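You operate a simulated robot arm through the tools that you are given. There is no shell and no other tool. Be economical: measure what you need, move in short steps, check, and stop when the job is done.

The job below is to be done with a simulated robot arm. You get a single attempt, and the scene is never put back.

JOB
Fill the squat jar to about 150 g, lock the gate, lift the jar off and cap it.
Fine: the scale is tared already; fingers keep out of the stream; wing nut tight; no drop misses the jar; jar on the table head; the spare lid turned tight.

Only the result counts: the job must be done as asked and must still hold three seconds after the hand-in. Knocking over, shifting, dropping, spilling or breaking anything else fails it. Lids that push on must go on centred and level and be pressed home; caps that screw on are set level and turned clockwise until they are tight.

ROBOT AND FRAMES
A 7-joint arm with a two-finger parallel gripper, fixed in place. Base frame: the origin is at the foot of the arm, x ahead of it, y to its left, z up. Readings come in m, degrees, newtons and seconds.
With the tool pointing down near the work surface it reaches from about 0.2 to 0.68 m from the base axis. Its first joint turns from -66.0 to 66.0 degrees. Payload 2.4 kg.
Tool frame: the origin (TCP) lies between the finger pads and is the grasp point; the fingertips stand 0.03 m ahead of it; z points along the fingers, y is the line along which they close. Largest opening 0.094 m; finger width 0.028, thickness 0.01; the body of the gripper, 0.05 by 0.096 m, starts 0.055 m behind the TCP.
Orientation is told as [roll, pitch, yaw] about the base's x, y, z axes, in that order, counted from this pose: with the fingers straight down and closing along the base's y, the tool's x points along the base's -x, its y along +y and its z along -z.

CONTROLS
- The arm moves only by the tool play_rows. Its argument "plan" is a list of rows, each a list of 3 entries, a list of its own where there are three numbers: the shift along the tool's x, y, z in units of 100 mm (1.0 is 100 mm), then the turn, a rotation vector about the tool's x, y, z in units of 45 degrees (1.0 is 45 degrees), then the closure, from 0 (fully open) to 1 (shut). In form: [[[dx, dy, dz], [wx, wy, wz], hand], ...]. A call has 1 to 12 rows; each row is the pose to reach, as a shift and turn from the pose commanded when the call began, along the tool's axes at that moment. A call with a number of a shift or a turn outside -1 to 1 is refused whole. Each row takes 0.2 s and may step no farther than 0.05 m and 8.6 degrees from the row before; otherwise, or with a gripper value out of range, the whole call is refused. Where a pose cannot be reached the arm comes as near as it can. A force on the tool above 40 N (or 10 N above the force at the start of the call, whichever is more), or a blocked arm, ends the call early, and 0.2 s more pass. Each finger travels about 0.153 m/s and halts on what it meets, pressing with about 22 N; the grip force reading is that of the motor and also rises with nothing between the fingers. The clock runs only during rows and for 0.2 s after the last one: add rows that repeat a pose to give the fingers time. It gives the time, the measured TCP pose, the force on the tool (base axes), the opening and the grip force at its end, in the units of the frame above (readings bear some noise), and new pictures: "views" is both (left out), scene, wrist or none.
- Cameras (640 x 400 px; columns grow to the right, rows downward): "scene" is fixed at [0.0422, 0.4967, 1.4171]; the picture's right is [-0.64, -0.77, 0.00], its down [-0.59, 0.49, -0.65] and it looks along [0.50, -0.41, -0.76] (base axes); focal length 248 px, centre (320, 200). "wrist" rides on the gripper at [0.076, 0.014, -0.102] in the tool frame; the picture's right is [-0.18, 0.98, 0.00], its down [-0.75, -0.14, -0.64] and it looks along [-0.63, -0.12, 0.77] (tool axes); focal length 243 px, centre (320, 200). There is no depth. A picture from a camera that has moved, and an enlarged one, comes with that camera's place and axes in the base frame and with its lens. The place of the scene camera against the robot may be out by one fixed shift of up to 0.012 m in any direction.
- close_up(camera, box): a new picture of the part [left, top, right, bottom] of that camera's present view, enlarged. It takes no simulated time.
- close_job(): hands the job in; it is judged then, once.

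Work in short steps. Places have to be worked out from the pictures, the camera data and where the tool is seen: move nearer, look again, correct. Check each grasp and each placing, and mend what went wrong. You have 120 turns and 170 pictures in all, those below and enlarged ones among them. Open the gripper and draw the arm clear of the work before you hand the job in, unless the task says otherwise; then end with one line.

The tools are called after "Request:" by a JSON object that holds its "op" and its "data". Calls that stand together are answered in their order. play_rows: Moves the arm, as the interface text tells. Its arguments: {"type":"object","properties":{"plan":{"type":"array"},"views":{"type":"string","enum":["both","scene","wrist","none"]}},"required":["plan"]} The other tools are called the same way: close_up (camera, box) takes an enlarged picture of a part of a camera's view; close_job () hands the job in.

At the start:

```text
time: 0.0
position: [0.3407, -0.1781, 1.1359]
tcp_rot: [0.0, 0.0, 0.0]
contact_force: [-0.2, -0.7, -0.7]
gripper_width: 0.0937
grip_force: 0.1
```

scene: 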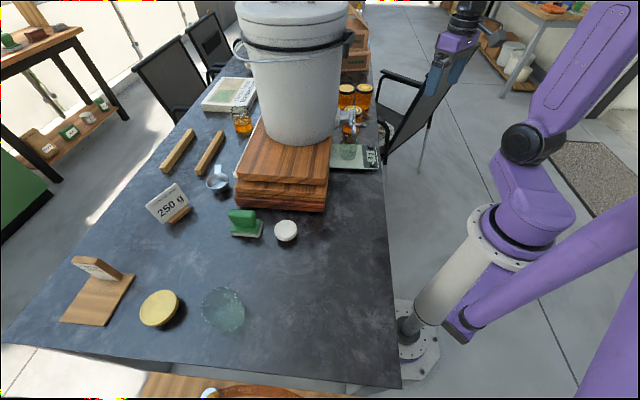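
wrist: 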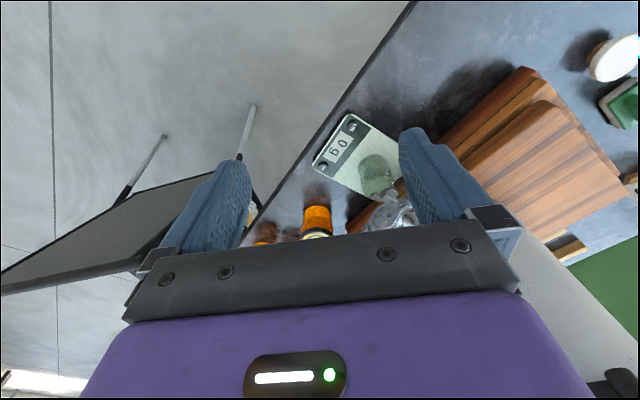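

The pictures show a bucket with a gate, a jar on a scale, and several lids. I'll enlarge the key parts before moving.

Request:
{"op": "close_up", "data": {"camera": "scene", "box": [300, 70, 400, 180]}}

Request:
{"op": "close_up", "data": {"camera": "scene", "box": [50, 130, 310, 340]}}

Request:
{"op": "close_up", "data": {"camera": "wrist", "box": [240, 80, 480, 250]}}

```text
3.64 times, centred on (350, 125) of scene
camera zoom: at [0.0422, 0.4967, 1.4171], right [-0.64, -0.77, 0.0], down [-0.59, 0.49, -0.65], along [0.5, -0.41, -0.76], focal length 900 px, centre (211, 473)
```

zoom: 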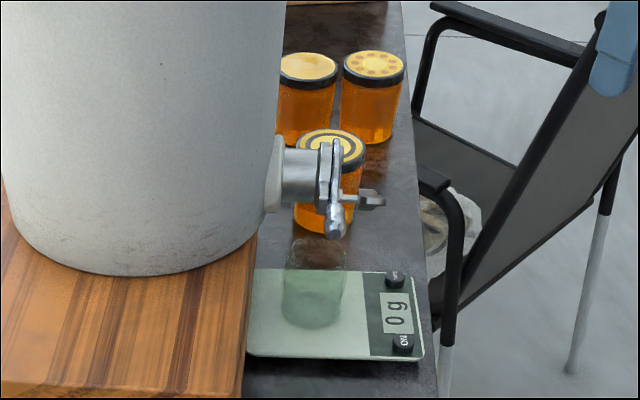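

```text
1.90 times, centred on (180, 235) of scene
camera zoom: at [0.0422, 0.4967, 1.4171], right [-0.64, -0.77, 0.0], down [-0.59, 0.49, -0.65], along [0.5, -0.41, -0.76], focal length 472 px, centre (587, 133)
```

zoom: 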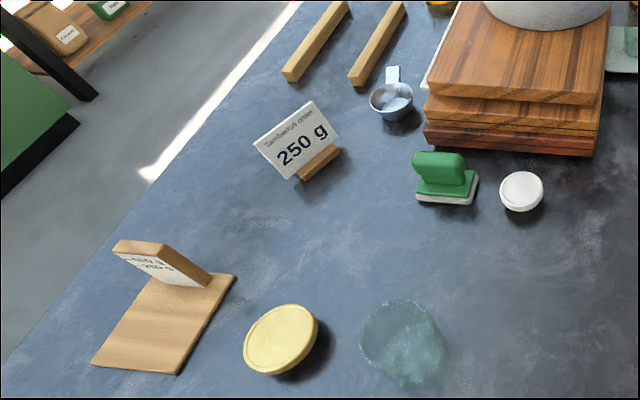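

```text
2.35 times, centred on (360, 165) of wrist
camera zoom: at [0.2649, -0.1635, 1.2374], right [0.18, 0.98, 0.0], down [0.75, -0.14, 0.64], along [0.63, -0.12, -0.77], focal length 571 px, centre (226, 282)
```

zoom: 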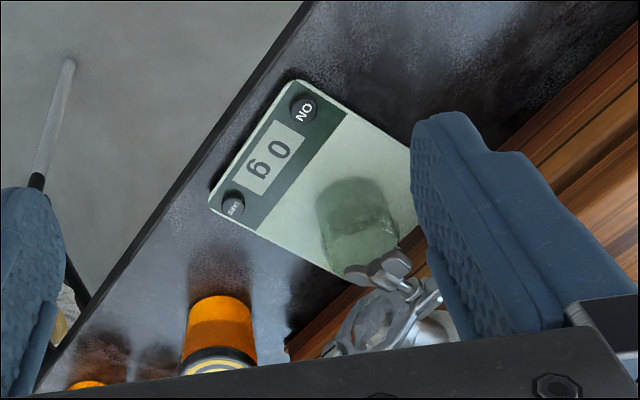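

I need to read the cards and identify the glass and lids.

Request:
{"op": "close_up", "data": {"camera": "scene", "box": [50, 240, 150, 330]}}

Request:
{"op": "close_up", "data": {"camera": "scene", "box": [130, 270, 270, 360]}}

Request:
{"op": "close_up", "data": {"camera": "scene", "box": [140, 340, 340, 400]}}

Request:
{"op": "close_up", "data": {"camera": "scene", "box": [190, 70, 390, 170]}}

Request:
{"op": "close_up", "data": {"camera": "scene", "box": [330, 95, 385, 175]}}

```text
4.44 times, centred on (100, 285) of scene
camera zoom: at [0.0422, 0.4967, 1.4171], right [-0.64, -0.77, 0.0], down [-0.59, 0.49, -0.65], along [0.5, -0.41, -0.76], focal length 1100 px, centre (1298, -178)
```

zoom: 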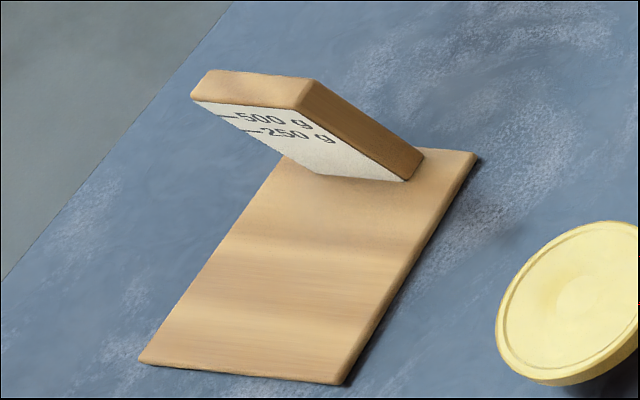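

```text
4.44 times, centred on (200, 315) of scene
camera zoom: at [0.0422, 0.4967, 1.4171], right [-0.64, -0.77, 0.0], down [-0.59, 0.49, -0.65], along [0.5, -0.41, -0.76], focal length 1100 px, centre (853, -311)
```

zoom: 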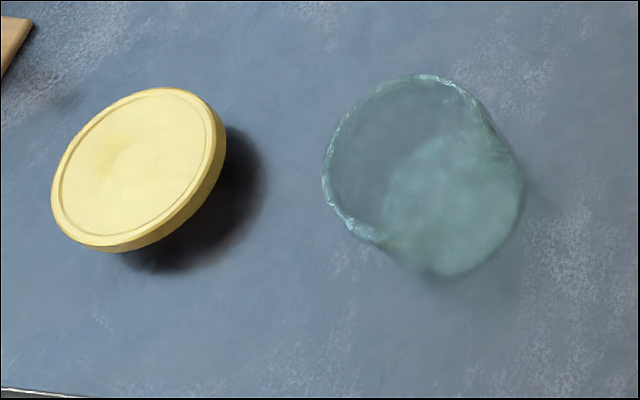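

```text
3.20 times, centred on (240, 370) of scene
camera zoom: at [0.0422, 0.4967, 1.4171], right [-0.64, -0.77, 0.0], down [-0.59, 0.49, -0.65], along [0.5, -0.41, -0.76], focal length 792 px, centre (576, -344)
```

zoom: 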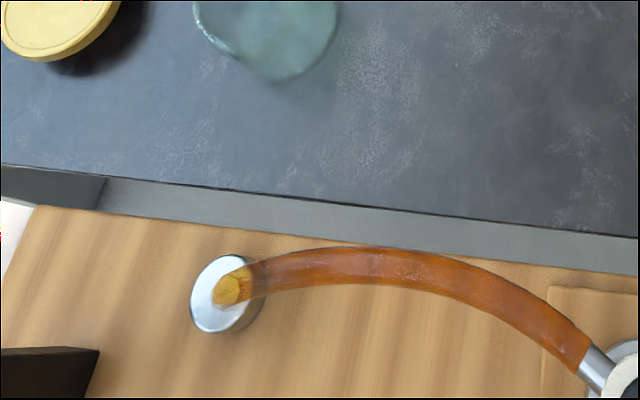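

```text
3.20 times, centred on (290, 120) of scene
camera zoom: at [0.0422, 0.4967, 1.4171], right [-0.64, -0.77, 0.0], down [-0.59, 0.49, -0.65], along [0.5, -0.41, -0.76], focal length 792 px, centre (416, 456)
```

zoom: 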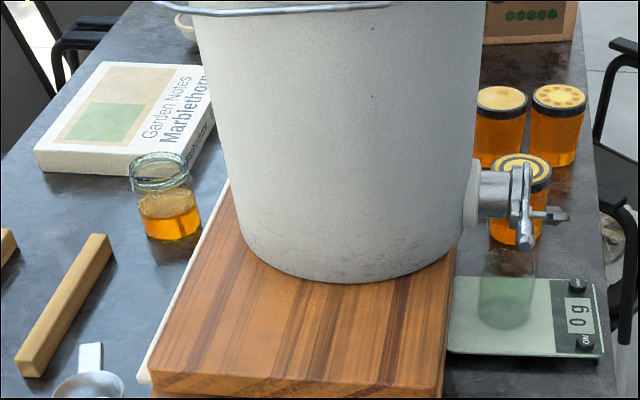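

```text
5.00 times, centred on (358, 135) of scene
camera zoom: at [0.0422, 0.4967, 1.4171], right [-0.64, -0.77, 0.0], down [-0.59, 0.49, -0.65], along [0.5, -0.41, -0.76], focal length 1238 px, centre (132, 525)
```

zoom: 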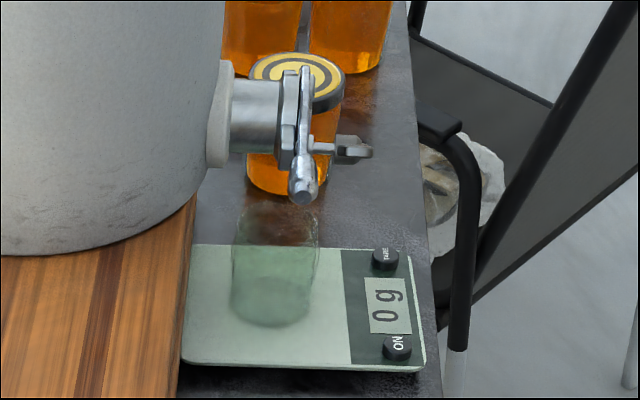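

The scale jar (about 0.07 m wide, rim z≈0.85) stands under the gate and the white lid is about the right size. The spout points about (-0.7,-0.7) in base axes, so I yaw 45° and move nearer to study the gate.

Request:
{"op": "play_rows", "data": {"plan": [[[-0.13, -0.07, 0.1], [0, 0, -0.167], 0], [[-0.26, -0.14, 0.2], [0, 0, -0.333], 0], [[-0.4, -0.2, 0.3], [0, 0, -0.5], 0], [[-0.53, -0.27, 0.4], [0, 0, -0.667], 0], [[-0.66, -0.34, 0.5], [0, 0, -0.833], 0], [[-0.8, -0.4, 0.6], [0, 0, -1.0], 0], [[-0.8, -0.4, 0.6], [0, 0, -1.0], 0]], "views": "wrist"}}

```text
time: 1.6
position: [0.4209, -0.2176, 1.0742]
tcp_rot: [0.0, 0.0, 45.1]
contact_force: [0.0, -1.0, 0.0]
gripper_width: 0.0939
grip_force: 0.0
camera wrist: at [0.3576, -0.2609, 1.1779], right [-0.57, 0.82, 0.0], down [0.63, 0.43, 0.64], along [0.53, 0.36, -0.77], focal length 243 px, centre (320, 200)
```

wrist: 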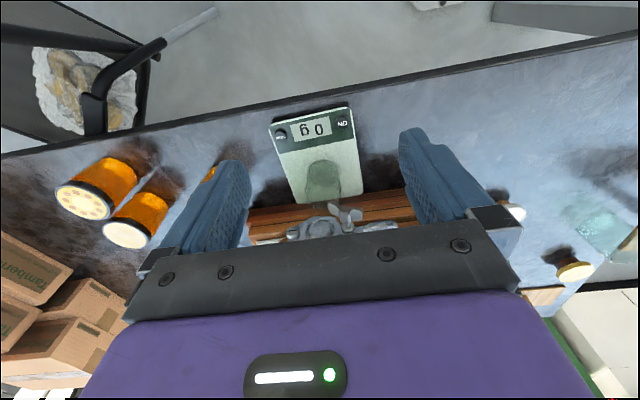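

Now enlarge the gate in this view.

Request:
{"op": "close_up", "data": {"camera": "wrist", "box": [240, 90, 440, 240]}}

```text
2.67 times, centred on (340, 165) of wrist
camera zoom: at [0.3576, -0.2609, 1.1779], right [-0.57, 0.82, 0.0], down [0.63, 0.43, 0.64], along [0.53, 0.36, -0.77], focal length 647 px, centre (267, 293)
```

zoom: 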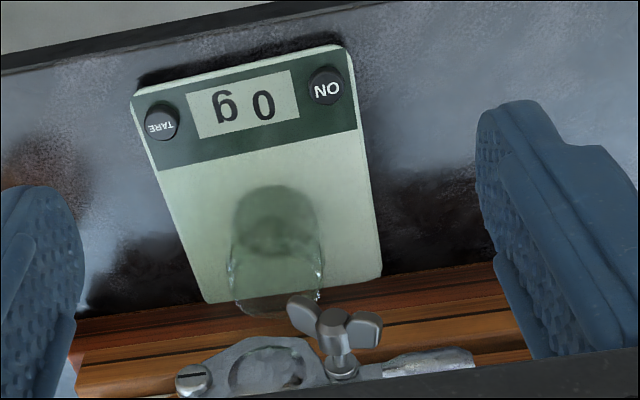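

The wing nut triangulates to about (0.529,-0.101,0.927), with a slotted screw on the other side and a handle pointing away to +y. I tilt the tool 45° to view the gate face from the front.

Request:
{"op": "play_rows", "data": {"plan": [[[-0.05, 0.01, 0.1], [0, -0.167, 0], 0], [[-0.1, 0.02, 0.2], [0, -0.333, 0], 0], [[-0.15, 0.03, 0.3], [0, -0.5, 0], 0], [[-0.2, 0.04, 0.4], [0, -0.667, 0], 0], [[-0.25, 0.05, 0.5], [0, -0.833, 0], 0], [[-0.3, 0.06, 0.6], [0, -1.0, 0], 0], [[-0.3, 0.06, 0.6], [0, -1.0, 0], 0]], "views": "wrist"}}

Request:
{"op": "close_up", "data": {"camera": "wrist", "box": [220, 60, 440, 200]}}

```text
time: 3.2
position: [0.4387, -0.1924, 1.0125]
tcp_rot: [-0.1, -45.0, 45.0]
contact_force: [-0.5, 0.2, 0.2]
gripper_width: 0.094
grip_force: 0.0
camera wrist: at [0.3391, -0.2714, 1.0326], right [-0.6, 0.79, 0.13], down [0.15, -0.04, 0.99], along [0.78, 0.61, -0.09], focal length 243 px, centre (320, 200)
```

wrist: 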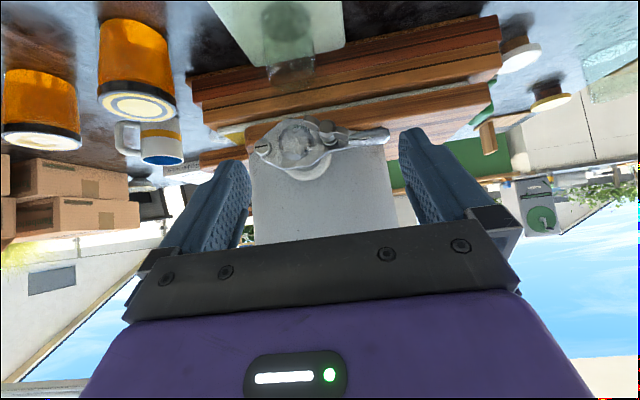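

```text
2.86 times, centred on (330, 130) of wrist
camera zoom: at [0.3391, -0.2714, 1.0326], right [-0.6, 0.79, 0.13], down [0.15, -0.04, 0.99], along [0.78, 0.61, -0.09], focal length 693 px, centre (291, 400)
```

zoom: 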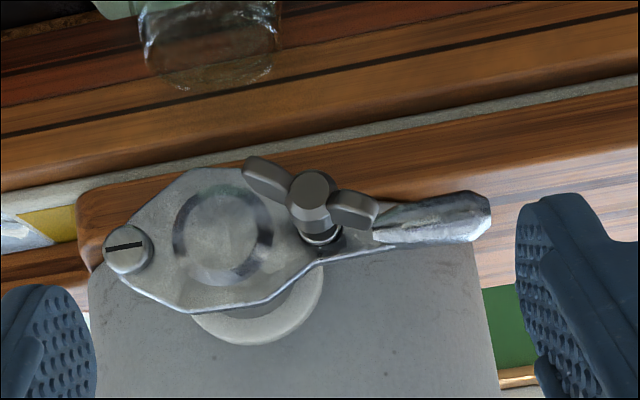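

Geometry in a gate frame (inward b≈yaw 42.5°): pivot screw about (0.599,-0.145,0.933), nut about (0.521,-0.109,0.935), handle tip about (0.506,-0.030,0.942). I turn the tool horizontal in front of the nut to see it from slightly below.

Request:
{"op": "play_rows", "data": {"plan": [[[0.07, 0, 0.07], [0.006, -0.167, 0.006], 0], [[0.14, 0, 0.14], [0.013, -0.333, 0.013], 0], [[0.21, 0, 0.21], [0.02, -0.5, 0.02], 0], [[0.28, 0, 0.28], [0.026, -0.667, 0.026], 0], [[0.35, 0, 0.35], [0.033, -0.833, 0.033], 0], [[0.42, 0, 0.42], [0.039, -1.0, 0.039], 0], [[0.42, 0, 0.42], [0.039, -1.0, 0.039], 0]], "views": "both"}}

Request:
{"op": "close_up", "data": {"camera": "wrist", "box": [220, 20, 440, 160]}}

```text
time: 4.8
position: [0.4382, -0.1923, 0.9749]
tcp_rot: [84.7, -87.3, -40.7]
contact_force: [0.4, 0.6, 0.0]
gripper_width: 0.094
grip_force: 0.1
out of reach, approached as far as the arm can: row 5, 6, 7
camera wrist: at [0.3513, -0.2505, 0.8997], right [-0.67, 0.7, 0.23], down [-0.34, -0.57, 0.75], along [0.66, 0.43, 0.62], focal length 243 px, centre (320, 200)
```

scene: 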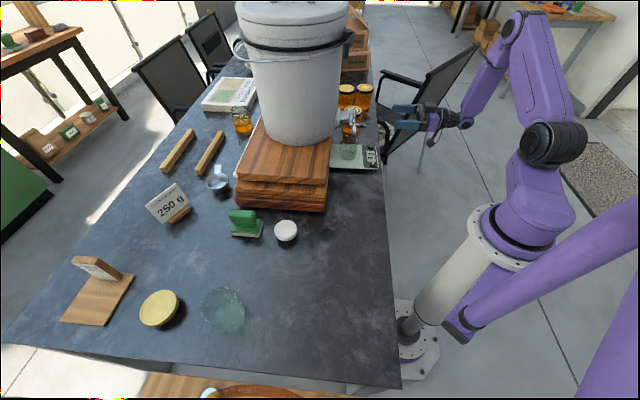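
wrist: 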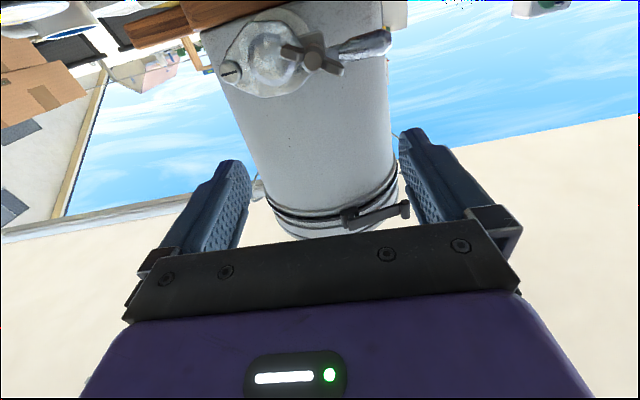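

```text
2.86 times, centred on (330, 90) of wrist
camera zoom: at [0.3513, -0.2505, 0.8997], right [-0.67, 0.7, 0.23], down [-0.34, -0.57, 0.75], along [0.66, 0.43, 0.62], focal length 693 px, centre (291, 514)
```

zoom: 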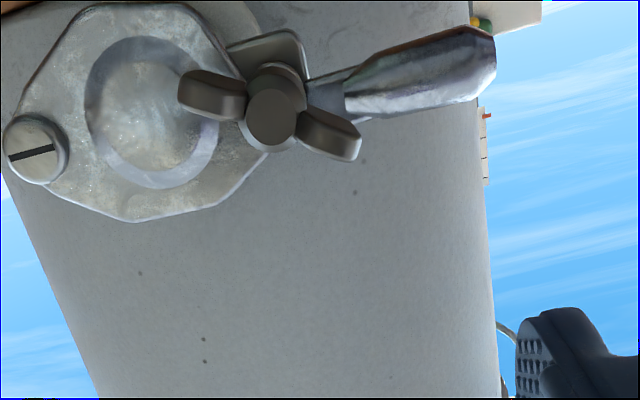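

The nut face is confirmed at about (0.522,-0.106,0.936). A bracket ear sits below the plate, so the handle lifts up to open. I roll the tool about its own axis, aiming for fingers across the wing line (wings rise ~27° toward the handle).

Request:
{"op": "play_rows", "data": {"plan": [[[0, 0, 0.05], [0, 0, 0.167], 0], [[0, 0, 0.1], [0, 0, 0.333], 0], [[0, 0, 0.15], [0, 0, 0.5], 0], [[0, 0, 0.2], [0, 0, 0.667], 0], [[0, 0, 0.25], [0, 0, 0.833], 0], [[0, 0, 0.3], [0, 0, 1.0], 0], [[0, 0, 0.3], [0, 0, 1.0], 0]], "views": "none"}}

Request:
{"op": "play_rows", "data": {"plan": [[[0, 0, 0], [0, 0, 0.167], 0], [[0, 0, 0], [0, 0, 0.333], 0], [[0, 0, 0], [0, 0, 0.5], 0], [[0, 0, 0], [0, 0, 0.667], 0], [[0, 0, 0], [0, 0, 0.833], 0], [[0, 0, 0], [0, 0, 1.0], 0], [[0, 0, 0], [0, 0, 1.0], 0]], "views": "wrist"}}

```text
time: 6.4
position: [0.4585, -0.1707, 0.974]
tcp_rot: [90.0, -43.9, -47.2]
contact_force: [-0.2, -0.8, -1.0]
gripper_width: 0.094
grip_force: 0.2
```

```text
time: 8.0
position: [0.4594, -0.1725, 0.9747]
tcp_rot: [90.0, 1.0, -47.3]
contact_force: [0.4, 0.2, -0.1]
gripper_width: 0.0939
grip_force: 0.1
camera wrist: at [0.3327, -0.1859, 0.9904], right [0.14, -0.15, 0.98], down [0.04, -0.99, -0.15], along [0.99, 0.06, -0.13], focal length 243 px, centre (320, 200)
```

wrist: 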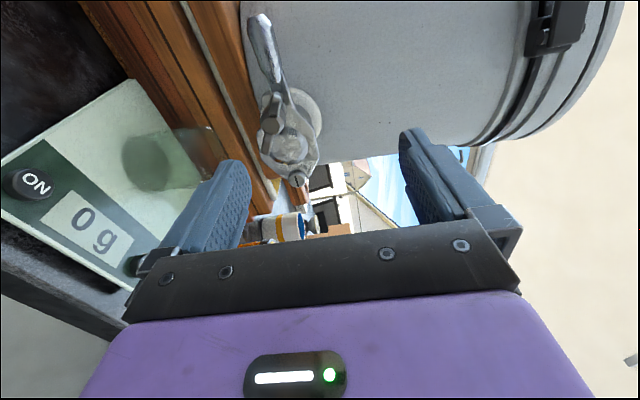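

The roll works and the wrist camera even sees the scale display. Roll 27° further and lower to the nut's height.

Request:
{"op": "play_rows", "data": {"plan": [[[0.01, -0.1, 0], [0, 0, 0.15], 0], [[0.02, -0.2, 0], [0, 0, 0.3], 0], [[0.04, -0.3, 0], [0, 0, 0.45], 0], [[0.05, -0.38, 0.1], [0, 0, 0.6], 0], [[0.05, -0.38, 0.2], [0, 0, 0.6], 0], [[0.05, -0.38, 0.2], [0, 0, 0.6], 0]], "views": "both"}}

Request:
{"op": "close_up", "data": {"camera": "wrist", "box": [200, 0, 400, 200]}}

```text
time: 9.4
position: [0.4712, -0.1542, 0.9354]
tcp_rot: [90.0, 28.1, -47.3]
contact_force: [0.1, -0.3, 1.1]
gripper_width: 0.0939
grip_force: 0.1
camera wrist: at [0.3546, -0.1796, 0.9848], right [0.42, -0.46, 0.78], down [-0.06, -0.88, -0.48], along [0.9, 0.15, -0.4], focal length 243 px, centre (320, 200)
```

scene: 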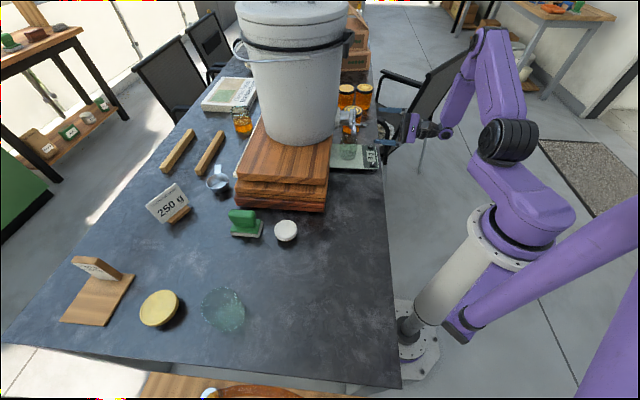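
wrist: 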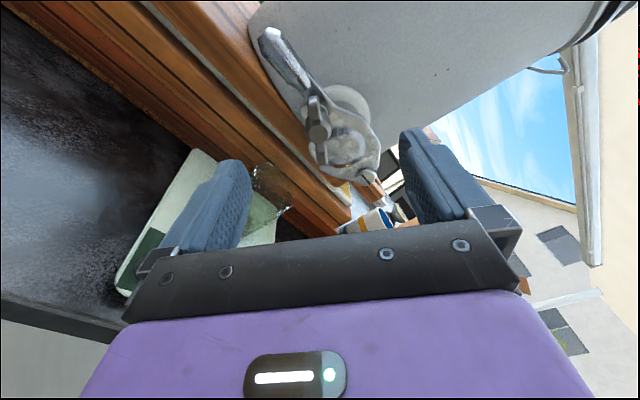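

```text
2.00 times, centred on (300, 100) of wrist
camera zoom: at [0.3546, -0.1796, 0.9848], right [0.42, -0.46, 0.78], down [-0.06, -0.88, -0.48], along [0.9, 0.15, -0.4], focal length 485 px, centre (360, 400)
```

zoom: 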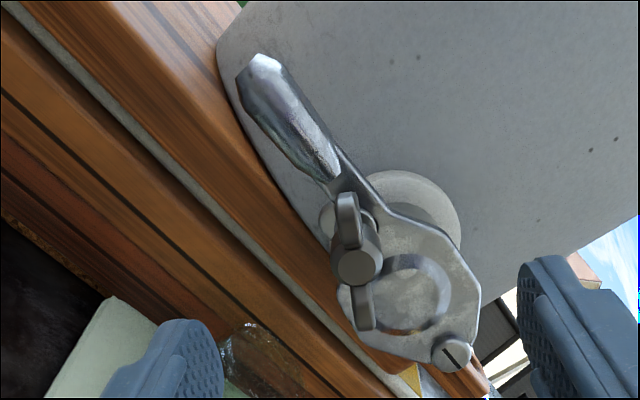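

Wings line up with the pads and the nut centre is on the tool axis. Advance 55 mm and close on the nut.

Request:
{"op": "play_rows", "data": {"plan": [[[0, 0, 0.2], [0, 0, 0], 0.2], [[0, 0, 0.4], [0, 0, 0], 0.2], [[0, 0, 0.55], [0, 0, 0], 0.2], [[0, 0, 0.55], [0, 0, 0], 1], [[0, 0, 0.55], [0, 0, 0], 1], [[0, 0, 0.55], [0, 0, 0], 1]], "views": "wrist"}}

Request:
{"op": "close_up", "data": {"camera": "wrist", "box": [220, 60, 420, 220]}}

```text
time: 10.8
position: [0.5101, -0.1186, 0.9353]
tcp_rot: [89.9, 28.1, -47.4]
contact_force: [-17.5, -10.0, -6.4]
gripper_width: 0.0094
grip_force: 43.1
camera wrist: at [0.3928, -0.1433, 0.9844], right [0.43, -0.46, 0.78], down [-0.07, -0.88, -0.48], along [0.9, 0.15, -0.4], focal length 243 px, centre (320, 200)
```

wrist: 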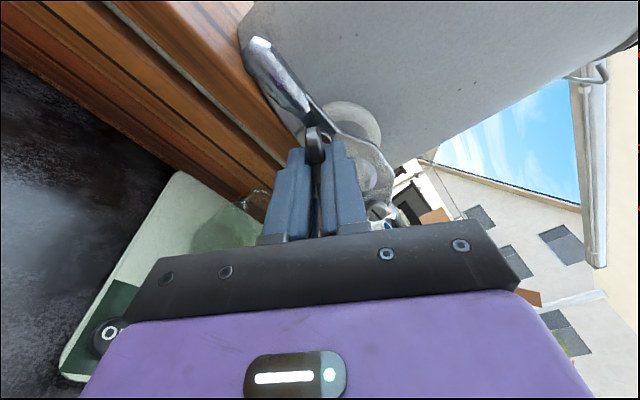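

```text
2.50 times, centred on (320, 140) of wrist
camera zoom: at [0.3928, -0.1433, 0.9844], right [0.43, -0.46, 0.78], down [-0.07, -0.88, -0.48], along [0.9, 0.15, -0.4], focal length 606 px, centre (320, 350)
```

zoom: 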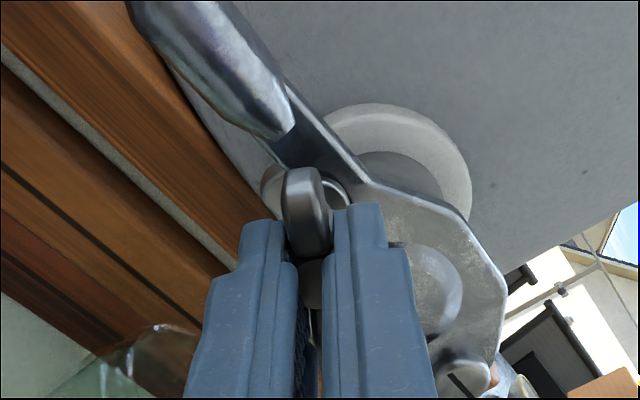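

Gripping the wings (9.4 mm) but with ~20 N of axial push. I back off 4 mm and turn the nut counter-clockwise 45°.

Request:
{"op": "play_rows", "data": {"plan": [[[0, 0, -0.04], [0, 0, 0], 1], [[0, 0, -0.04], [0, 0, -0.17], 1], [[0, 0, -0.04], [0, 0, -0.34], 1], [[0, 0, -0.045], [0, 0, -0.5], 1], [[0, 0, -0.045], [0, 0, -0.67], 1], [[0, 0, -0.05], [0, 0, -0.84], 1], [[0, 0, -0.05], [0, 0, -1], 1], [[0, 0, -0.05], [0, 0, -1], 1]], "views": "wrist"}}

Request:
{"op": "close_up", "data": {"camera": "wrist", "box": [220, 60, 420, 220]}}

```text
time: 12.6
position: [0.5077, -0.1205, 0.9355]
tcp_rot: [89.9, -16.4, -47.2]
contact_force: [5.2, 0.5, -3.3]
gripper_width: 0.0413
grip_force: 44.8
camera wrist: at [0.3795, -0.1332, 0.9282], right [-0.07, 0.08, 0.99], down [0.05, -1.0, 0.08], along [1.0, 0.05, 0.06], focal length 243 px, centre (320, 200)
```

wrist: 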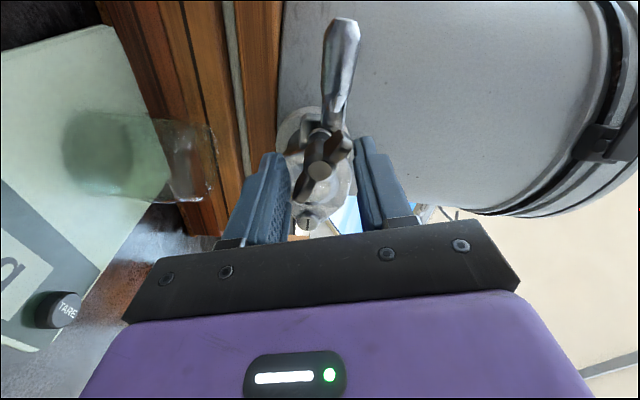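

```text
2.50 times, centred on (320, 140) of wrist
camera zoom: at [0.3795, -0.1332, 0.9282], right [-0.07, 0.08, 0.99], down [0.05, -1.0, 0.08], along [1.0, 0.05, 0.06], focal length 606 px, centre (320, 350)
```

zoom: 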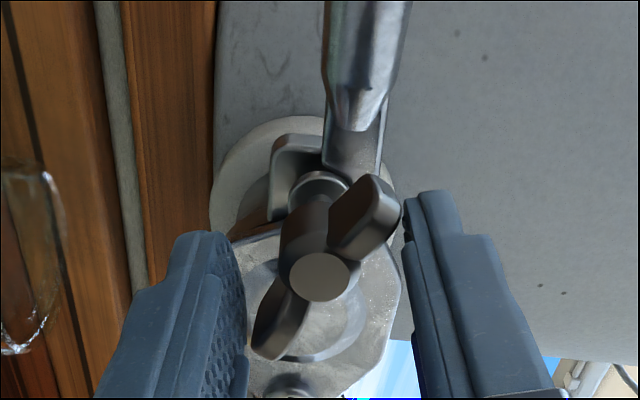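

The tool slipped over the wings and opened to 41 mm: the nut did not follow, so it may be loose already at its stop or quite tight. I back off and level the roll to look again at nut and handle.

Request:
{"op": "play_rows", "data": {"plan": [[[0, 0, -0.1], [0, 0, 0], 0], [[0, 0, -0.3], [0, 0, 0], 0], [[0, 0, -0.6], [0, 0, 0.12], 0], [[0, 0, -0.8], [0, 0, 0.25], 0], [[0, 0, -0.8], [0, 0, 0.365], 0], [[0, 0, -0.8], [0, 0, 0.365], 0]], "views": "wrist"}}

Request:
{"op": "close_up", "data": {"camera": "wrist", "box": [230, 20, 390, 180]}}

```text
time: 14.0
position: [0.4478, -0.1734, 0.9363]
tcp_rot: [90.1, -0.6, -47.3]
contact_force: [-0.2, -0.4, 0.0]
gripper_width: 0.0941
grip_force: 0.1
camera wrist: at [0.3206, -0.1879, 0.9505], right [0.12, -0.13, 0.98], down [0.04, -0.99, -0.13], along [0.99, 0.06, -0.11], focal length 243 px, centre (320, 200)
```

wrist: 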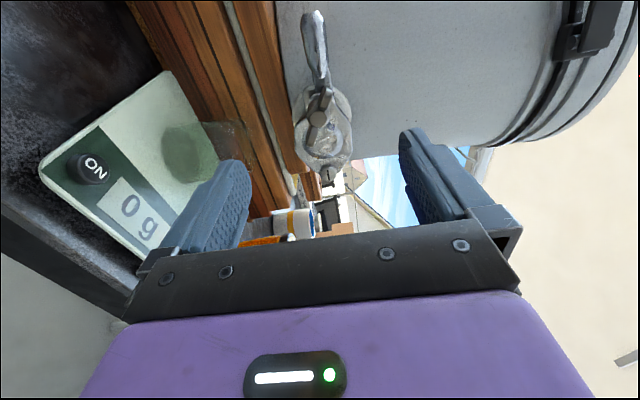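

```text
2.50 times, centred on (310, 100) of wrist
camera zoom: at [0.3206, -0.1879, 0.9505], right [0.12, -0.13, 0.98], down [0.04, -0.99, -0.13], along [0.99, 0.06, -0.11], focal length 606 px, centre (345, 450)
```

zoom: 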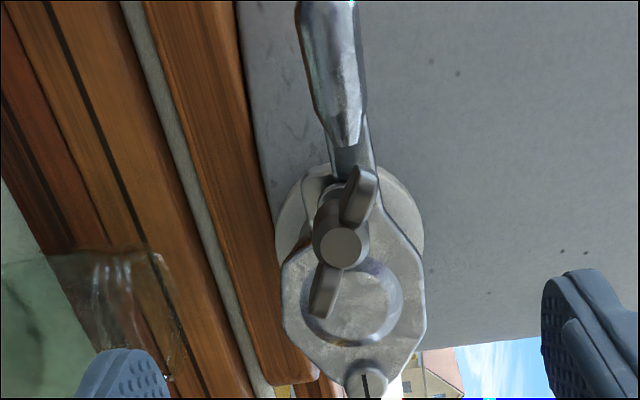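

The wings are still at ~29°, so the nut did not move. I test the handle: cage it with fingers above and below (c≈-0.378, z≈0.943) and try a gentle lift.

Request:
{"op": "play_rows", "data": {"plan": [[[0.26, 0.03, 0.1], [0, 0, 0], 0.4], [[0.52, 0.07, 0.4], [0, 0, 0], 0.4], [[0.52, 0.07, 0.8], [0, 0, 0], 0.4], [[0.52, 0.07, 1.0], [0, 0, 0], 0.4], [[0.52, 0.07, 1.0], [0, 0, 0], 0.4]], "views": "wrist"}}

```text
time: 15.2
position: [0.4864, -0.0699, 0.9429]
tcp_rot: [90.0, -0.7, -47.2]
contact_force: [-0.2, 0.2, 0.3]
gripper_width: 0.0566
grip_force: 0.0
camera wrist: at [0.3597, -0.0826, 0.9564], right [0.12, -0.13, 0.98], down [0.04, -0.99, -0.13], along [0.99, 0.06, -0.11], focal length 243 px, centre (320, 200)
```

wrist: 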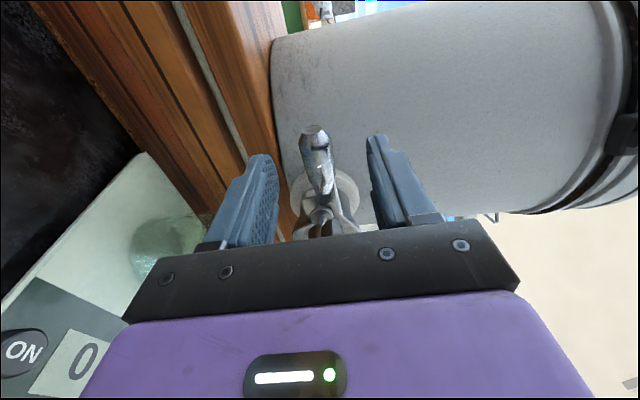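

The handle is centred between the fingers. Advance 20 mm and lift gently to feel resistance.

Request:
{"op": "play_rows", "data": {"plan": [[[0, 0, 0.2], [0, 0, 0], 0.4], [[0, 0.08, 0.2], [0, 0, 0], 0.4], [[0, 0.16, 0.2], [0, 0, 0], 0.4], [[0, 0.22, 0.2], [0, 0, 0], 0.4]], "views": "wrist"}}

```text
time: 16.2
position: [0.5018, -0.0543, 0.9645]
tcp_rot: [89.9, -0.6, -47.1]
contact_force: [0.6, -1.0, -2.0]
gripper_width: 0.0578
grip_force: 1.4
camera wrist: at [0.3735, -0.0681, 0.9789], right [0.12, -0.13, 0.98], down [0.04, -0.99, -0.13], along [0.99, 0.06, -0.11], focal length 243 px, centre (320, 200)
```

wrist: 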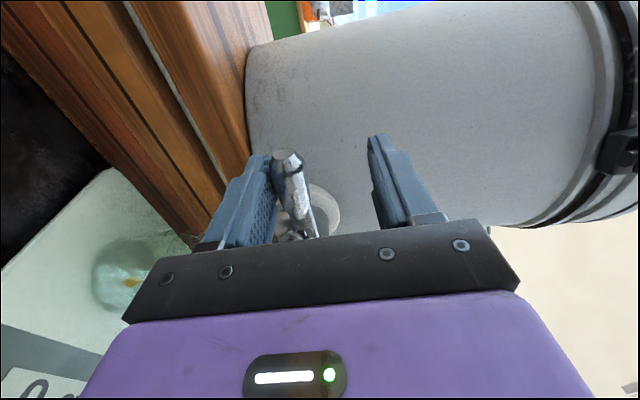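

Something orange already shows in the jar: the gate moves freely, i.e. the nut is loose and flow has started. Check closely (no time passes).

Request:
{"op": "close_up", "data": {"camera": "scene", "box": [310, 90, 400, 180]}}

Request:
{"op": "close_up", "data": {"camera": "wrist", "box": [0, 180, 340, 400]}}

```text
4.44 times, centred on (355, 135) of scene
camera zoom: at [0.0423, 0.4966, 1.4171], right [-0.64, -0.77, 0.0], down [-0.59, 0.49, -0.65], along [0.5, -0.41, -0.76], focal length 1100 px, centre (164, 489)
```

zoom: 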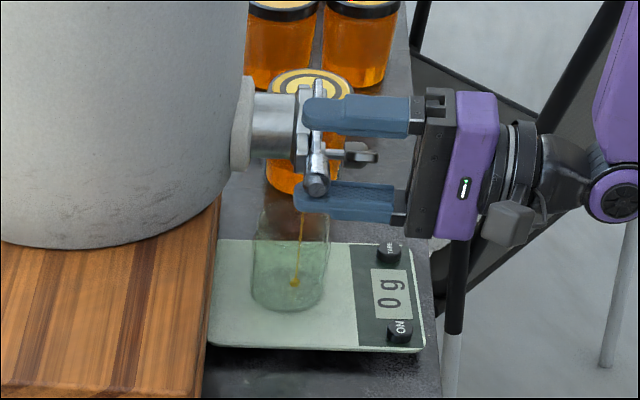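

```text
1.82 times, centred on (170, 290) of wrist
camera zoom: at [0.3735, -0.0681, 0.9789], right [0.12, -0.13, 0.98], down [0.04, -0.99, -0.13], along [0.99, 0.06, -0.11], focal length 441 px, centre (593, 36)
```

zoom: 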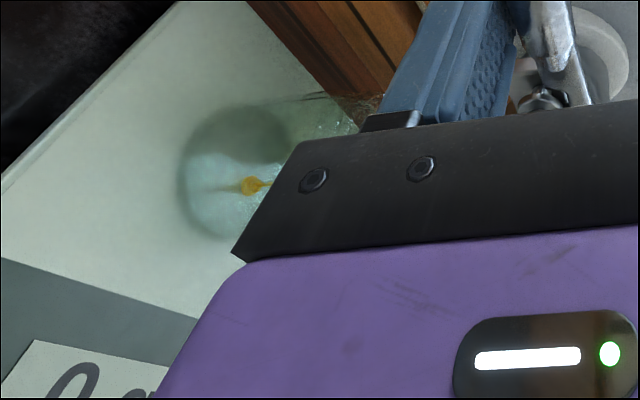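

A thin stream lands well inside the jar. The scene camera sees the display, so I hold the slight opening about 1.2 s to measure the rate.

Request:
{"op": "play_rows", "data": {"plan": [[[0, 0, 0], [0, 0, 0], 0.4], [[0, 0, 0], [0, 0, 0], 0.4], [[0, 0, 0], [0, 0, 0], 0.4], [[0, 0, 0], [0, 0, 0], 0.4], [[0, 0, 0], [0, 0, 0], 0.4]], "views": "none"}}

Request:
{"op": "close_up", "data": {"camera": "scene", "box": [310, 90, 400, 180]}}

```text
time: 17.4
position: [0.5008, -0.0543, 0.9646]
tcp_rot: [90.0, -0.6, -47.2]
contact_force: [0.5, 0.0, -2.0]
gripper_width: 0.0575
grip_force: 0.9
```

```text
4.44 times, centred on (355, 135) of scene
camera zoom: at [0.0423, 0.4967, 1.4171], right [-0.64, -0.77, 0.0], down [-0.59, 0.49, -0.65], along [0.5, -0.41, -0.76], focal length 1100 px, centre (164, 489)
```

zoom: 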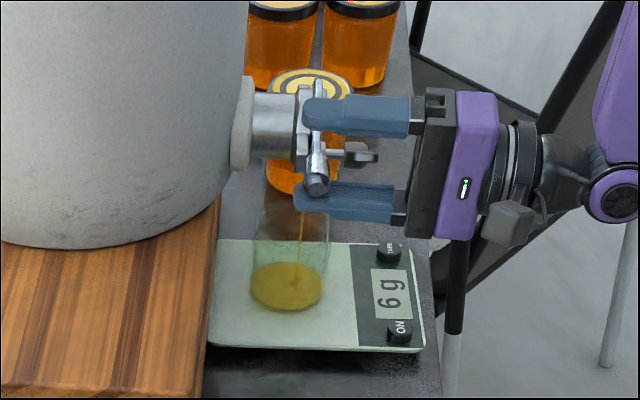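

About 5 g/s and steady. I raise 5 mm more to speed it up and hold ~2.4 s.

Request:
{"op": "play_rows", "data": {"plan": [[[0, 0.05, 0], [0, 0, 0], 0.4], [[0, 0.05, 0], [0, 0, 0], 0.4], [[0, 0.05, 0], [0, 0, 0], 0.4], [[0, 0.05, 0], [0, 0, 0], 0.4], [[0, 0.05, 0], [0, 0, 0], 0.4], [[0, 0.05, 0], [0, 0, 0], 0.4], [[0, 0.05, 0], [0, 0, 0], 0.4], [[0, 0.05, 0], [0, 0, 0], 0.4], [[0, 0.05, 0], [0, 0, 0], 0.4], [[0, 0.05, 0], [0, 0, 0], 0.4], [[0, 0.05, 0], [0, 0, 0], 0.4]], "views": "none"}}

Request:
{"op": "close_up", "data": {"camera": "scene", "box": [310, 90, 400, 180]}}

```text
time: 19.8
position: [0.4998, -0.0544, 0.9708]
tcp_rot: [89.9, -0.6, -47.2]
contact_force: [-0.3, -0.6, -1.3]
gripper_width: 0.0579
grip_force: 1.0
```

```text
4.44 times, centred on (355, 135) of scene
camera zoom: at [0.0423, 0.4967, 1.4171], right [-0.64, -0.77, 0.0], down [-0.59, 0.49, -0.65], along [0.5, -0.41, -0.76], focal length 1100 px, centre (164, 489)
```

zoom: 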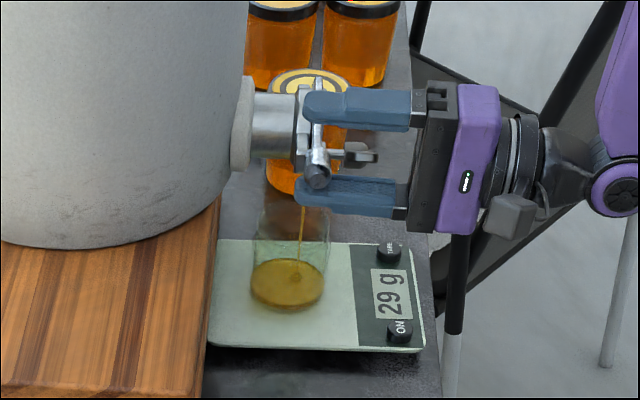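

29 g at ~10 g/s. Hold 2.6 s, twice.

Request:
{"op": "play_rows", "data": {"plan": [[[0, 0, 0], [0, 0, 0], 0.4], [[0, 0, 0], [0, 0, 0], 0.4], [[0, 0, 0], [0, 0, 0], 0.4], [[0, 0, 0], [0, 0, 0], 0.4], [[0, 0, 0], [0, 0, 0], 0.4], [[0, 0, 0], [0, 0, 0], 0.4], [[0, 0, 0], [0, 0, 0], 0.4], [[0, 0, 0], [0, 0, 0], 0.4], [[0, 0, 0], [0, 0, 0], 0.4], [[0, 0, 0], [0, 0, 0], 0.4], [[0, 0, 0], [0, 0, 0], 0.4], [[0, 0, 0], [0, 0, 0], 0.4]], "views": "none"}}

Request:
{"op": "play_rows", "data": {"plan": [[[0, 0, 0], [0, 0, 0], 0.4], [[0, 0, 0], [0, 0, 0], 0.4], [[0, 0, 0], [0, 0, 0], 0.4], [[0, 0, 0], [0, 0, 0], 0.4], [[0, 0, 0], [0, 0, 0], 0.4], [[0, 0, 0], [0, 0, 0], 0.4], [[0, 0, 0], [0, 0, 0], 0.4], [[0, 0, 0], [0, 0, 0], 0.4], [[0, 0, 0], [0, 0, 0], 0.4], [[0, 0, 0], [0, 0, 0], 0.4], [[0, 0, 0], [0, 0, 0], 0.4], [[0, 0, 0], [0, 0, 0], 0.4]], "views": "none"}}

Request:
{"op": "close_up", "data": {"camera": "scene", "box": [310, 90, 400, 180]}}

```text
time: 22.4
position: [0.5014, -0.0544, 0.9693]
tcp_rot: [90.0, -0.7, -47.2]
contact_force: [-0.7, -0.5, -1.8]
gripper_width: 0.0577
grip_force: 0.7
```

```text
time: 25.0
position: [0.5002, -0.0542, 0.97]
tcp_rot: [90.0, -0.6, -47.2]
contact_force: [0.8, 0.5, -1.4]
gripper_width: 0.0573
grip_force: 0.5
```

```text
4.44 times, centred on (355, 135) of scene
camera zoom: at [0.0423, 0.4967, 1.4171], right [-0.64, -0.77, 0.0], down [-0.59, 0.49, -0.65], along [0.5, -0.41, -0.76], focal length 1100 px, centre (164, 489)
```

zoom: 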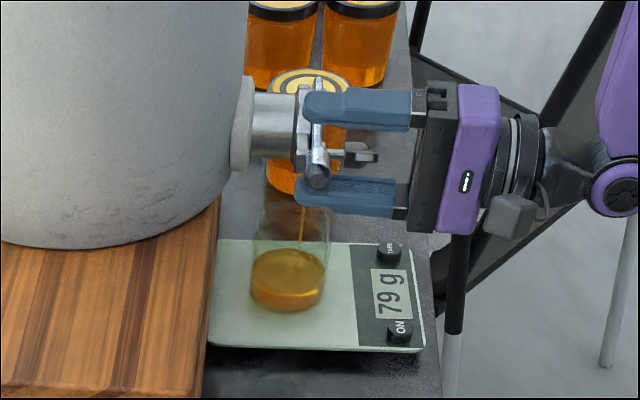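

79 g at 9.6 g/s. Hold another 5.2 s to ~129 g.

Request:
{"op": "play_rows", "data": {"plan": [[[0, 0, 0], [0, 0, 0], 0.4], [[0, 0, 0], [0, 0, 0], 0.4], [[0, 0, 0], [0, 0, 0], 0.4], [[0, 0, 0], [0, 0, 0], 0.4], [[0, 0, 0], [0, 0, 0], 0.4], [[0, 0, 0], [0, 0, 0], 0.4], [[0, 0, 0], [0, 0, 0], 0.4], [[0, 0, 0], [0, 0, 0], 0.4], [[0, 0, 0], [0, 0, 0], 0.4], [[0, 0, 0], [0, 0, 0], 0.4], [[0, 0, 0], [0, 0, 0], 0.4], [[0, 0, 0], [0, 0, 0], 0.4]], "views": "none"}}

Request:
{"op": "play_rows", "data": {"plan": [[[0, 0, 0], [0, 0, 0], 0.4], [[0, 0, 0], [0, 0, 0], 0.4], [[0, 0, 0], [0, 0, 0], 0.4], [[0, 0, 0], [0, 0, 0], 0.4], [[0, 0, 0], [0, 0, 0], 0.4], [[0, 0, 0], [0, 0, 0], 0.4], [[0, 0, 0], [0, 0, 0], 0.4], [[0, 0, 0], [0, 0, 0], 0.4], [[0, 0, 0], [0, 0, 0], 0.4], [[0, 0, 0], [0, 0, 0], 0.4]], "views": "none"}}

Request:
{"op": "close_up", "data": {"camera": "scene", "box": [310, 90, 400, 180]}}

```text
time: 27.6
position: [0.5004, -0.054, 0.9705]
tcp_rot: [89.9, -0.5, -47.3]
contact_force: [0.8, 0.1, -1.8]
gripper_width: 0.0577
grip_force: 1.0
```

```text
time: 29.8
position: [0.4994, -0.0545, 0.9695]
tcp_rot: [90.0, -0.6, -47.2]
contact_force: [0.4, -0.1, -2.8]
gripper_width: 0.0571
grip_force: 0.6
```

```text
4.44 times, centred on (355, 135) of scene
camera zoom: at [0.0423, 0.4967, 1.4171], right [-0.64, -0.77, 0.0], down [-0.59, 0.49, -0.65], along [0.5, -0.41, -0.76], focal length 1100 px, centre (164, 489)
```

zoom: 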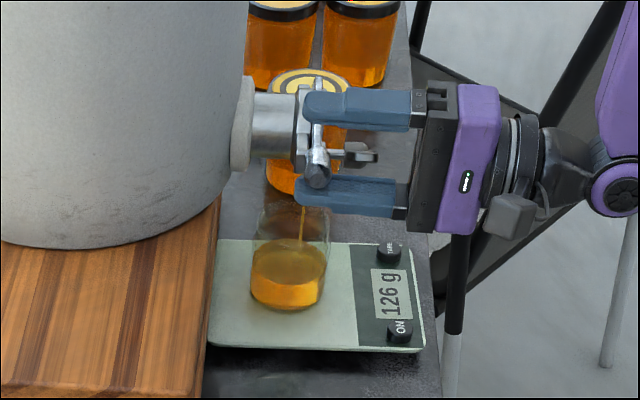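

126 g. Lower 6 mm to throttle down and see whether the handle follows.

Request:
{"op": "play_rows", "data": {"plan": [[[0, -0.06, 0], [0, 0, 0], 0.4], [[0, -0.06, 0], [0, 0, 0], 0.4], [[0, -0.06, 0], [0, 0, 0], 0.4], [[0, -0.06, 0], [0, 0, 0], 0.4]], "views": "none"}}

Request:
{"op": "close_up", "data": {"camera": "scene", "box": [310, 90, 400, 180]}}

```text
time: 30.8
position: [0.5003, -0.054, 0.9649]
tcp_rot: [90.0, -0.6, -47.1]
contact_force: [0.2, 0.8, 0.4]
gripper_width: 0.056
grip_force: 0.2
```

```text
4.44 times, centred on (355, 135) of scene
camera zoom: at [0.0422, 0.4967, 1.4171], right [-0.64, -0.77, 0.0], down [-0.59, 0.49, -0.65], along [0.5, -0.41, -0.76], focal length 1100 px, centre (164, 489)
```

zoom: 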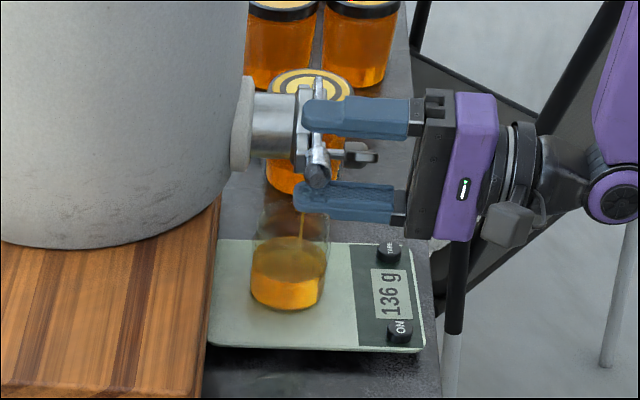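

The handle stays where it is put, so I must push it down with the upper finger. I bring it down over ~1.2 s, aiming to shut at about 148 g.

Request:
{"op": "play_rows", "data": {"plan": [[[0, -0.15, 0], [0, 0, 0], 0.4], [[0, -0.25, 0], [0, 0, 0], 0.4], [[0, -0.3, 0], [0, 0, 0], 0.4], [[0, -0.35, 0], [0, 0, 0], 0.4], [[0, -0.4, 0], [0, 0, 0], 0.4], [[0, -0.44, 0], [0, 0, 0], 0.4]], "views": "none"}}

Request:
{"op": "close_up", "data": {"camera": "scene", "box": [310, 90, 400, 180]}}

```text
time: 32.2
position: [0.5014, -0.0559, 0.9217]
tcp_rot: [90.1, -0.8, -47.2]
contact_force: [-2.4, 0.0, 6.7]
gripper_width: 0.0607
grip_force: 3.8
```

```text
4.44 times, centred on (355, 135) of scene
camera zoom: at [0.042, 0.4967, 1.4171], right [-0.64, -0.77, 0.0], down [-0.59, 0.49, -0.65], along [0.5, -0.41, -0.76], focal length 1100 px, centre (164, 489)
```

zoom: 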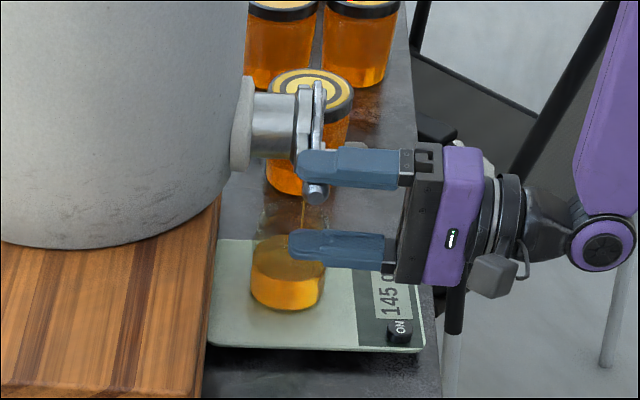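

145 g, handle pressed with ~7 N. Press a few mm more and check whether the flow has stopped.

Request:
{"op": "play_rows", "data": {"plan": [[[0, -0.04, 0], [0, 0, 0], 0.4], [[0, -0.06, 0], [0, 0, 0], 0.4], [[0, -0.06, 0], [0, 0, 0], 0.4]], "views": "none"}}

Request:
{"op": "close_up", "data": {"camera": "scene", "box": [310, 90, 400, 180]}}

```text
time: 33.0
position: [0.502, -0.0559, 0.916]
tcp_rot: [90.4, -0.7, -47.3]
contact_force: [-2.6, 2.6, 22.6]
gripper_width: 0.0696
grip_force: 11.5
```

```text
4.44 times, centred on (355, 135) of scene
camera zoom: at [0.0418, 0.4968, 1.4171], right [-0.64, -0.77, 0.0], down [-0.59, 0.49, -0.65], along [0.5, -0.41, -0.76], focal length 1100 px, centre (164, 489)
```

zoom: 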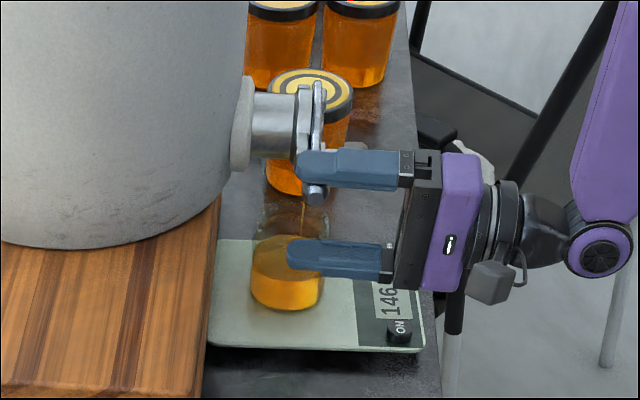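

At the stop with 22 N and 146 g. Release, centre the fingers about the handle, back straight out, and check for residual flow.

Request:
{"op": "play_rows", "data": {"plan": [[[0, 0.15, 0], [0, 0, 0], 0.4], [[0, 0.25, 0], [0, 0, 0], 0.4], [[0, 0.25, -0.3], [0, 0, 0], 0.4], [[0, 0.25, -0.6], [0, 0, 0], 0.4], [[0, 0.25, -1.0], [0, 0, 0], 0.2], [[0, 0.25, -1.0], [0, 0, 0], 0]], "views": "wrist"}}

Request:
{"op": "close_up", "data": {"camera": "scene", "box": [310, 90, 400, 180]}}

```text
time: 34.4
position: [0.4287, -0.121, 0.9406]
tcp_rot: [90.0, -0.5, -47.2]
contact_force: [0.0, 0.3, 0.4]
gripper_width: 0.0939
grip_force: 0.1
camera wrist: at [0.3007, -0.1342, 0.9531], right [0.12, -0.13, 0.98], down [0.04, -0.99, -0.13], along [0.99, 0.06, -0.11], focal length 243 px, centre (320, 200)
```

wrist: 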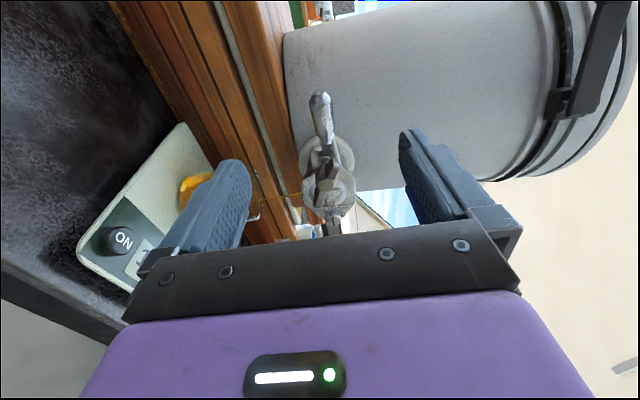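

```text
4.44 times, centred on (355, 135) of scene
camera zoom: at [0.0422, 0.4967, 1.4171], right [-0.64, -0.77, 0.0], down [-0.59, 0.49, -0.65], along [0.5, -0.41, -0.76], focal length 1100 px, centre (164, 489)
```

zoom: 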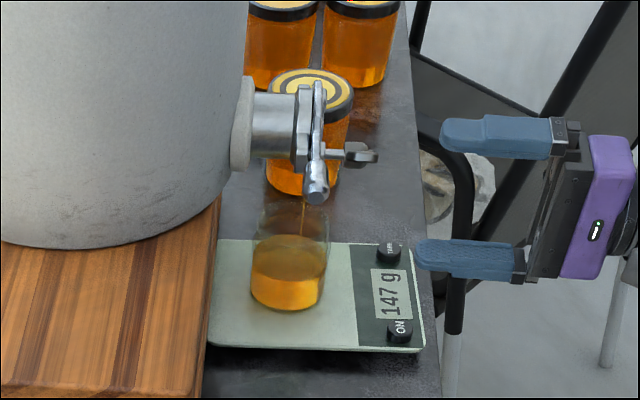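

147 g with a thin residual trickle: the gate needs clamping. Move back to the nut, roll 28°, advance and grip the wings.

Request:
{"op": "play_rows", "data": {"plan": [[[-0.15, -0.01, 0], [0, 0, 0.16], 0], [[-0.3, -0.02, 0], [0, 0, 0.32], 0], [[-0.45, -0.04, 0], [0, 0, 0.48], 0], [[-0.545, -0.045, 0.1], [0, 0, 0.63], 0], [[-0.545, -0.045, 0.35], [0, 0, 0.63], 0.2], [[-0.545, -0.045, 0.6], [0, 0, 0.63], 0.2], [[-0.545, -0.045, 0.6], [0, 0, 0.63], 1], [[-0.545, -0.045, 0.6], [0, 0, 0.63], 1], [[-0.545, -0.045, 0.6], [0, 0, 0.63], 1]], "views": "none"}}

Request:
{"op": "close_up", "data": {"camera": "wrist", "box": [220, 60, 420, 220]}}

```text
time: 36.4
position: [0.5082, -0.1215, 0.9329]
tcp_rot: [89.8, 27.9, -47.2]
contact_force: [-0.4, 0.8, -9.4]
gripper_width: 0.0091
grip_force: 43.3
```

```text
2.50 times, centred on (320, 140) of wrist
camera zoom: at [0.3925, -0.1471, 0.9828], right [0.42, -0.46, 0.78], down [-0.07, -0.88, -0.48], along [0.9, 0.15, -0.4], focal length 606 px, centre (320, 350)
```

zoom: 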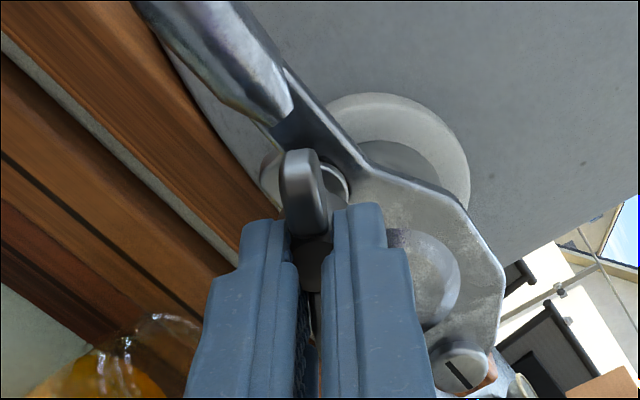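

Wings gripped. Turn clockwise (+ about tool z) 45°.

Request:
{"op": "play_rows", "data": {"plan": [[[0, 0.02, 0], [0, 0, 0.17], 1], [[0, 0.02, 0], [0, 0, 0.34], 1], [[0, 0.02, 0], [0, 0, 0.5], 1], [[0, 0.02, 0], [0, 0, 0.67], 1], [[0, 0.02, 0], [0, 0, 0.84], 1], [[0, 0.02, 0], [0, 0, 1], 1]], "views": "none"}}

Request:
{"op": "close_up", "data": {"camera": "wrist", "box": [220, 60, 420, 220]}}

Request:
{"op": "close_up", "data": {"camera": "scene", "box": [310, 90, 400, 180]}}

```text
time: 37.5
position: [0.508, -0.12, 0.9328]
tcp_rot: [88.3, 60.0, -48.3]
contact_force: [-1.2, -1.2, 0.7]
gripper_width: 0.0092
grip_force: 43.1
stopped in row 5: the force on the tool passed its limit (the readings are from after the stop); the commanded pose is now the measured one
```

```text
2.50 times, centred on (320, 140) of wrist
camera zoom: at [0.4167, -0.1721, 1.0079], right [0.65, -0.68, 0.33], down [-0.3, -0.63, -0.71], along [0.7, 0.36, -0.62], focal length 606 px, centre (320, 350)
```

zoom: 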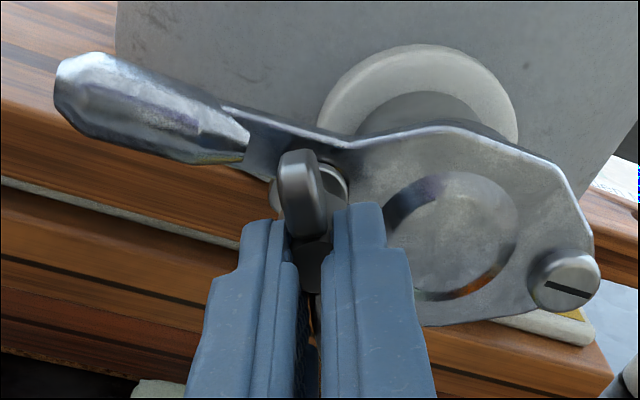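

```text
4.44 times, centred on (355, 135) of scene
camera zoom: at [0.0422, 0.4966, 1.4171], right [-0.64, -0.77, 0.0], down [-0.59, 0.49, -0.65], along [0.5, -0.41, -0.76], focal length 1100 px, centre (164, 489)
```

zoom: 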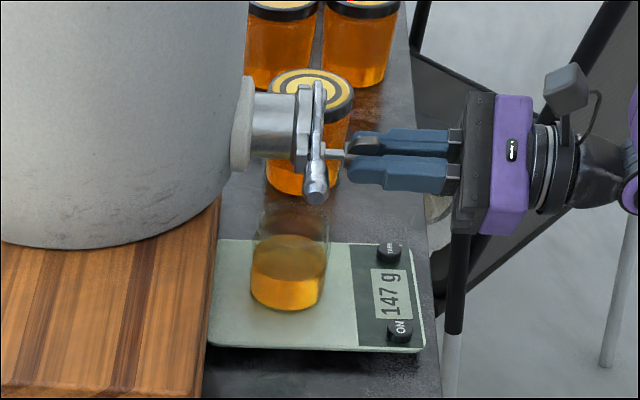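

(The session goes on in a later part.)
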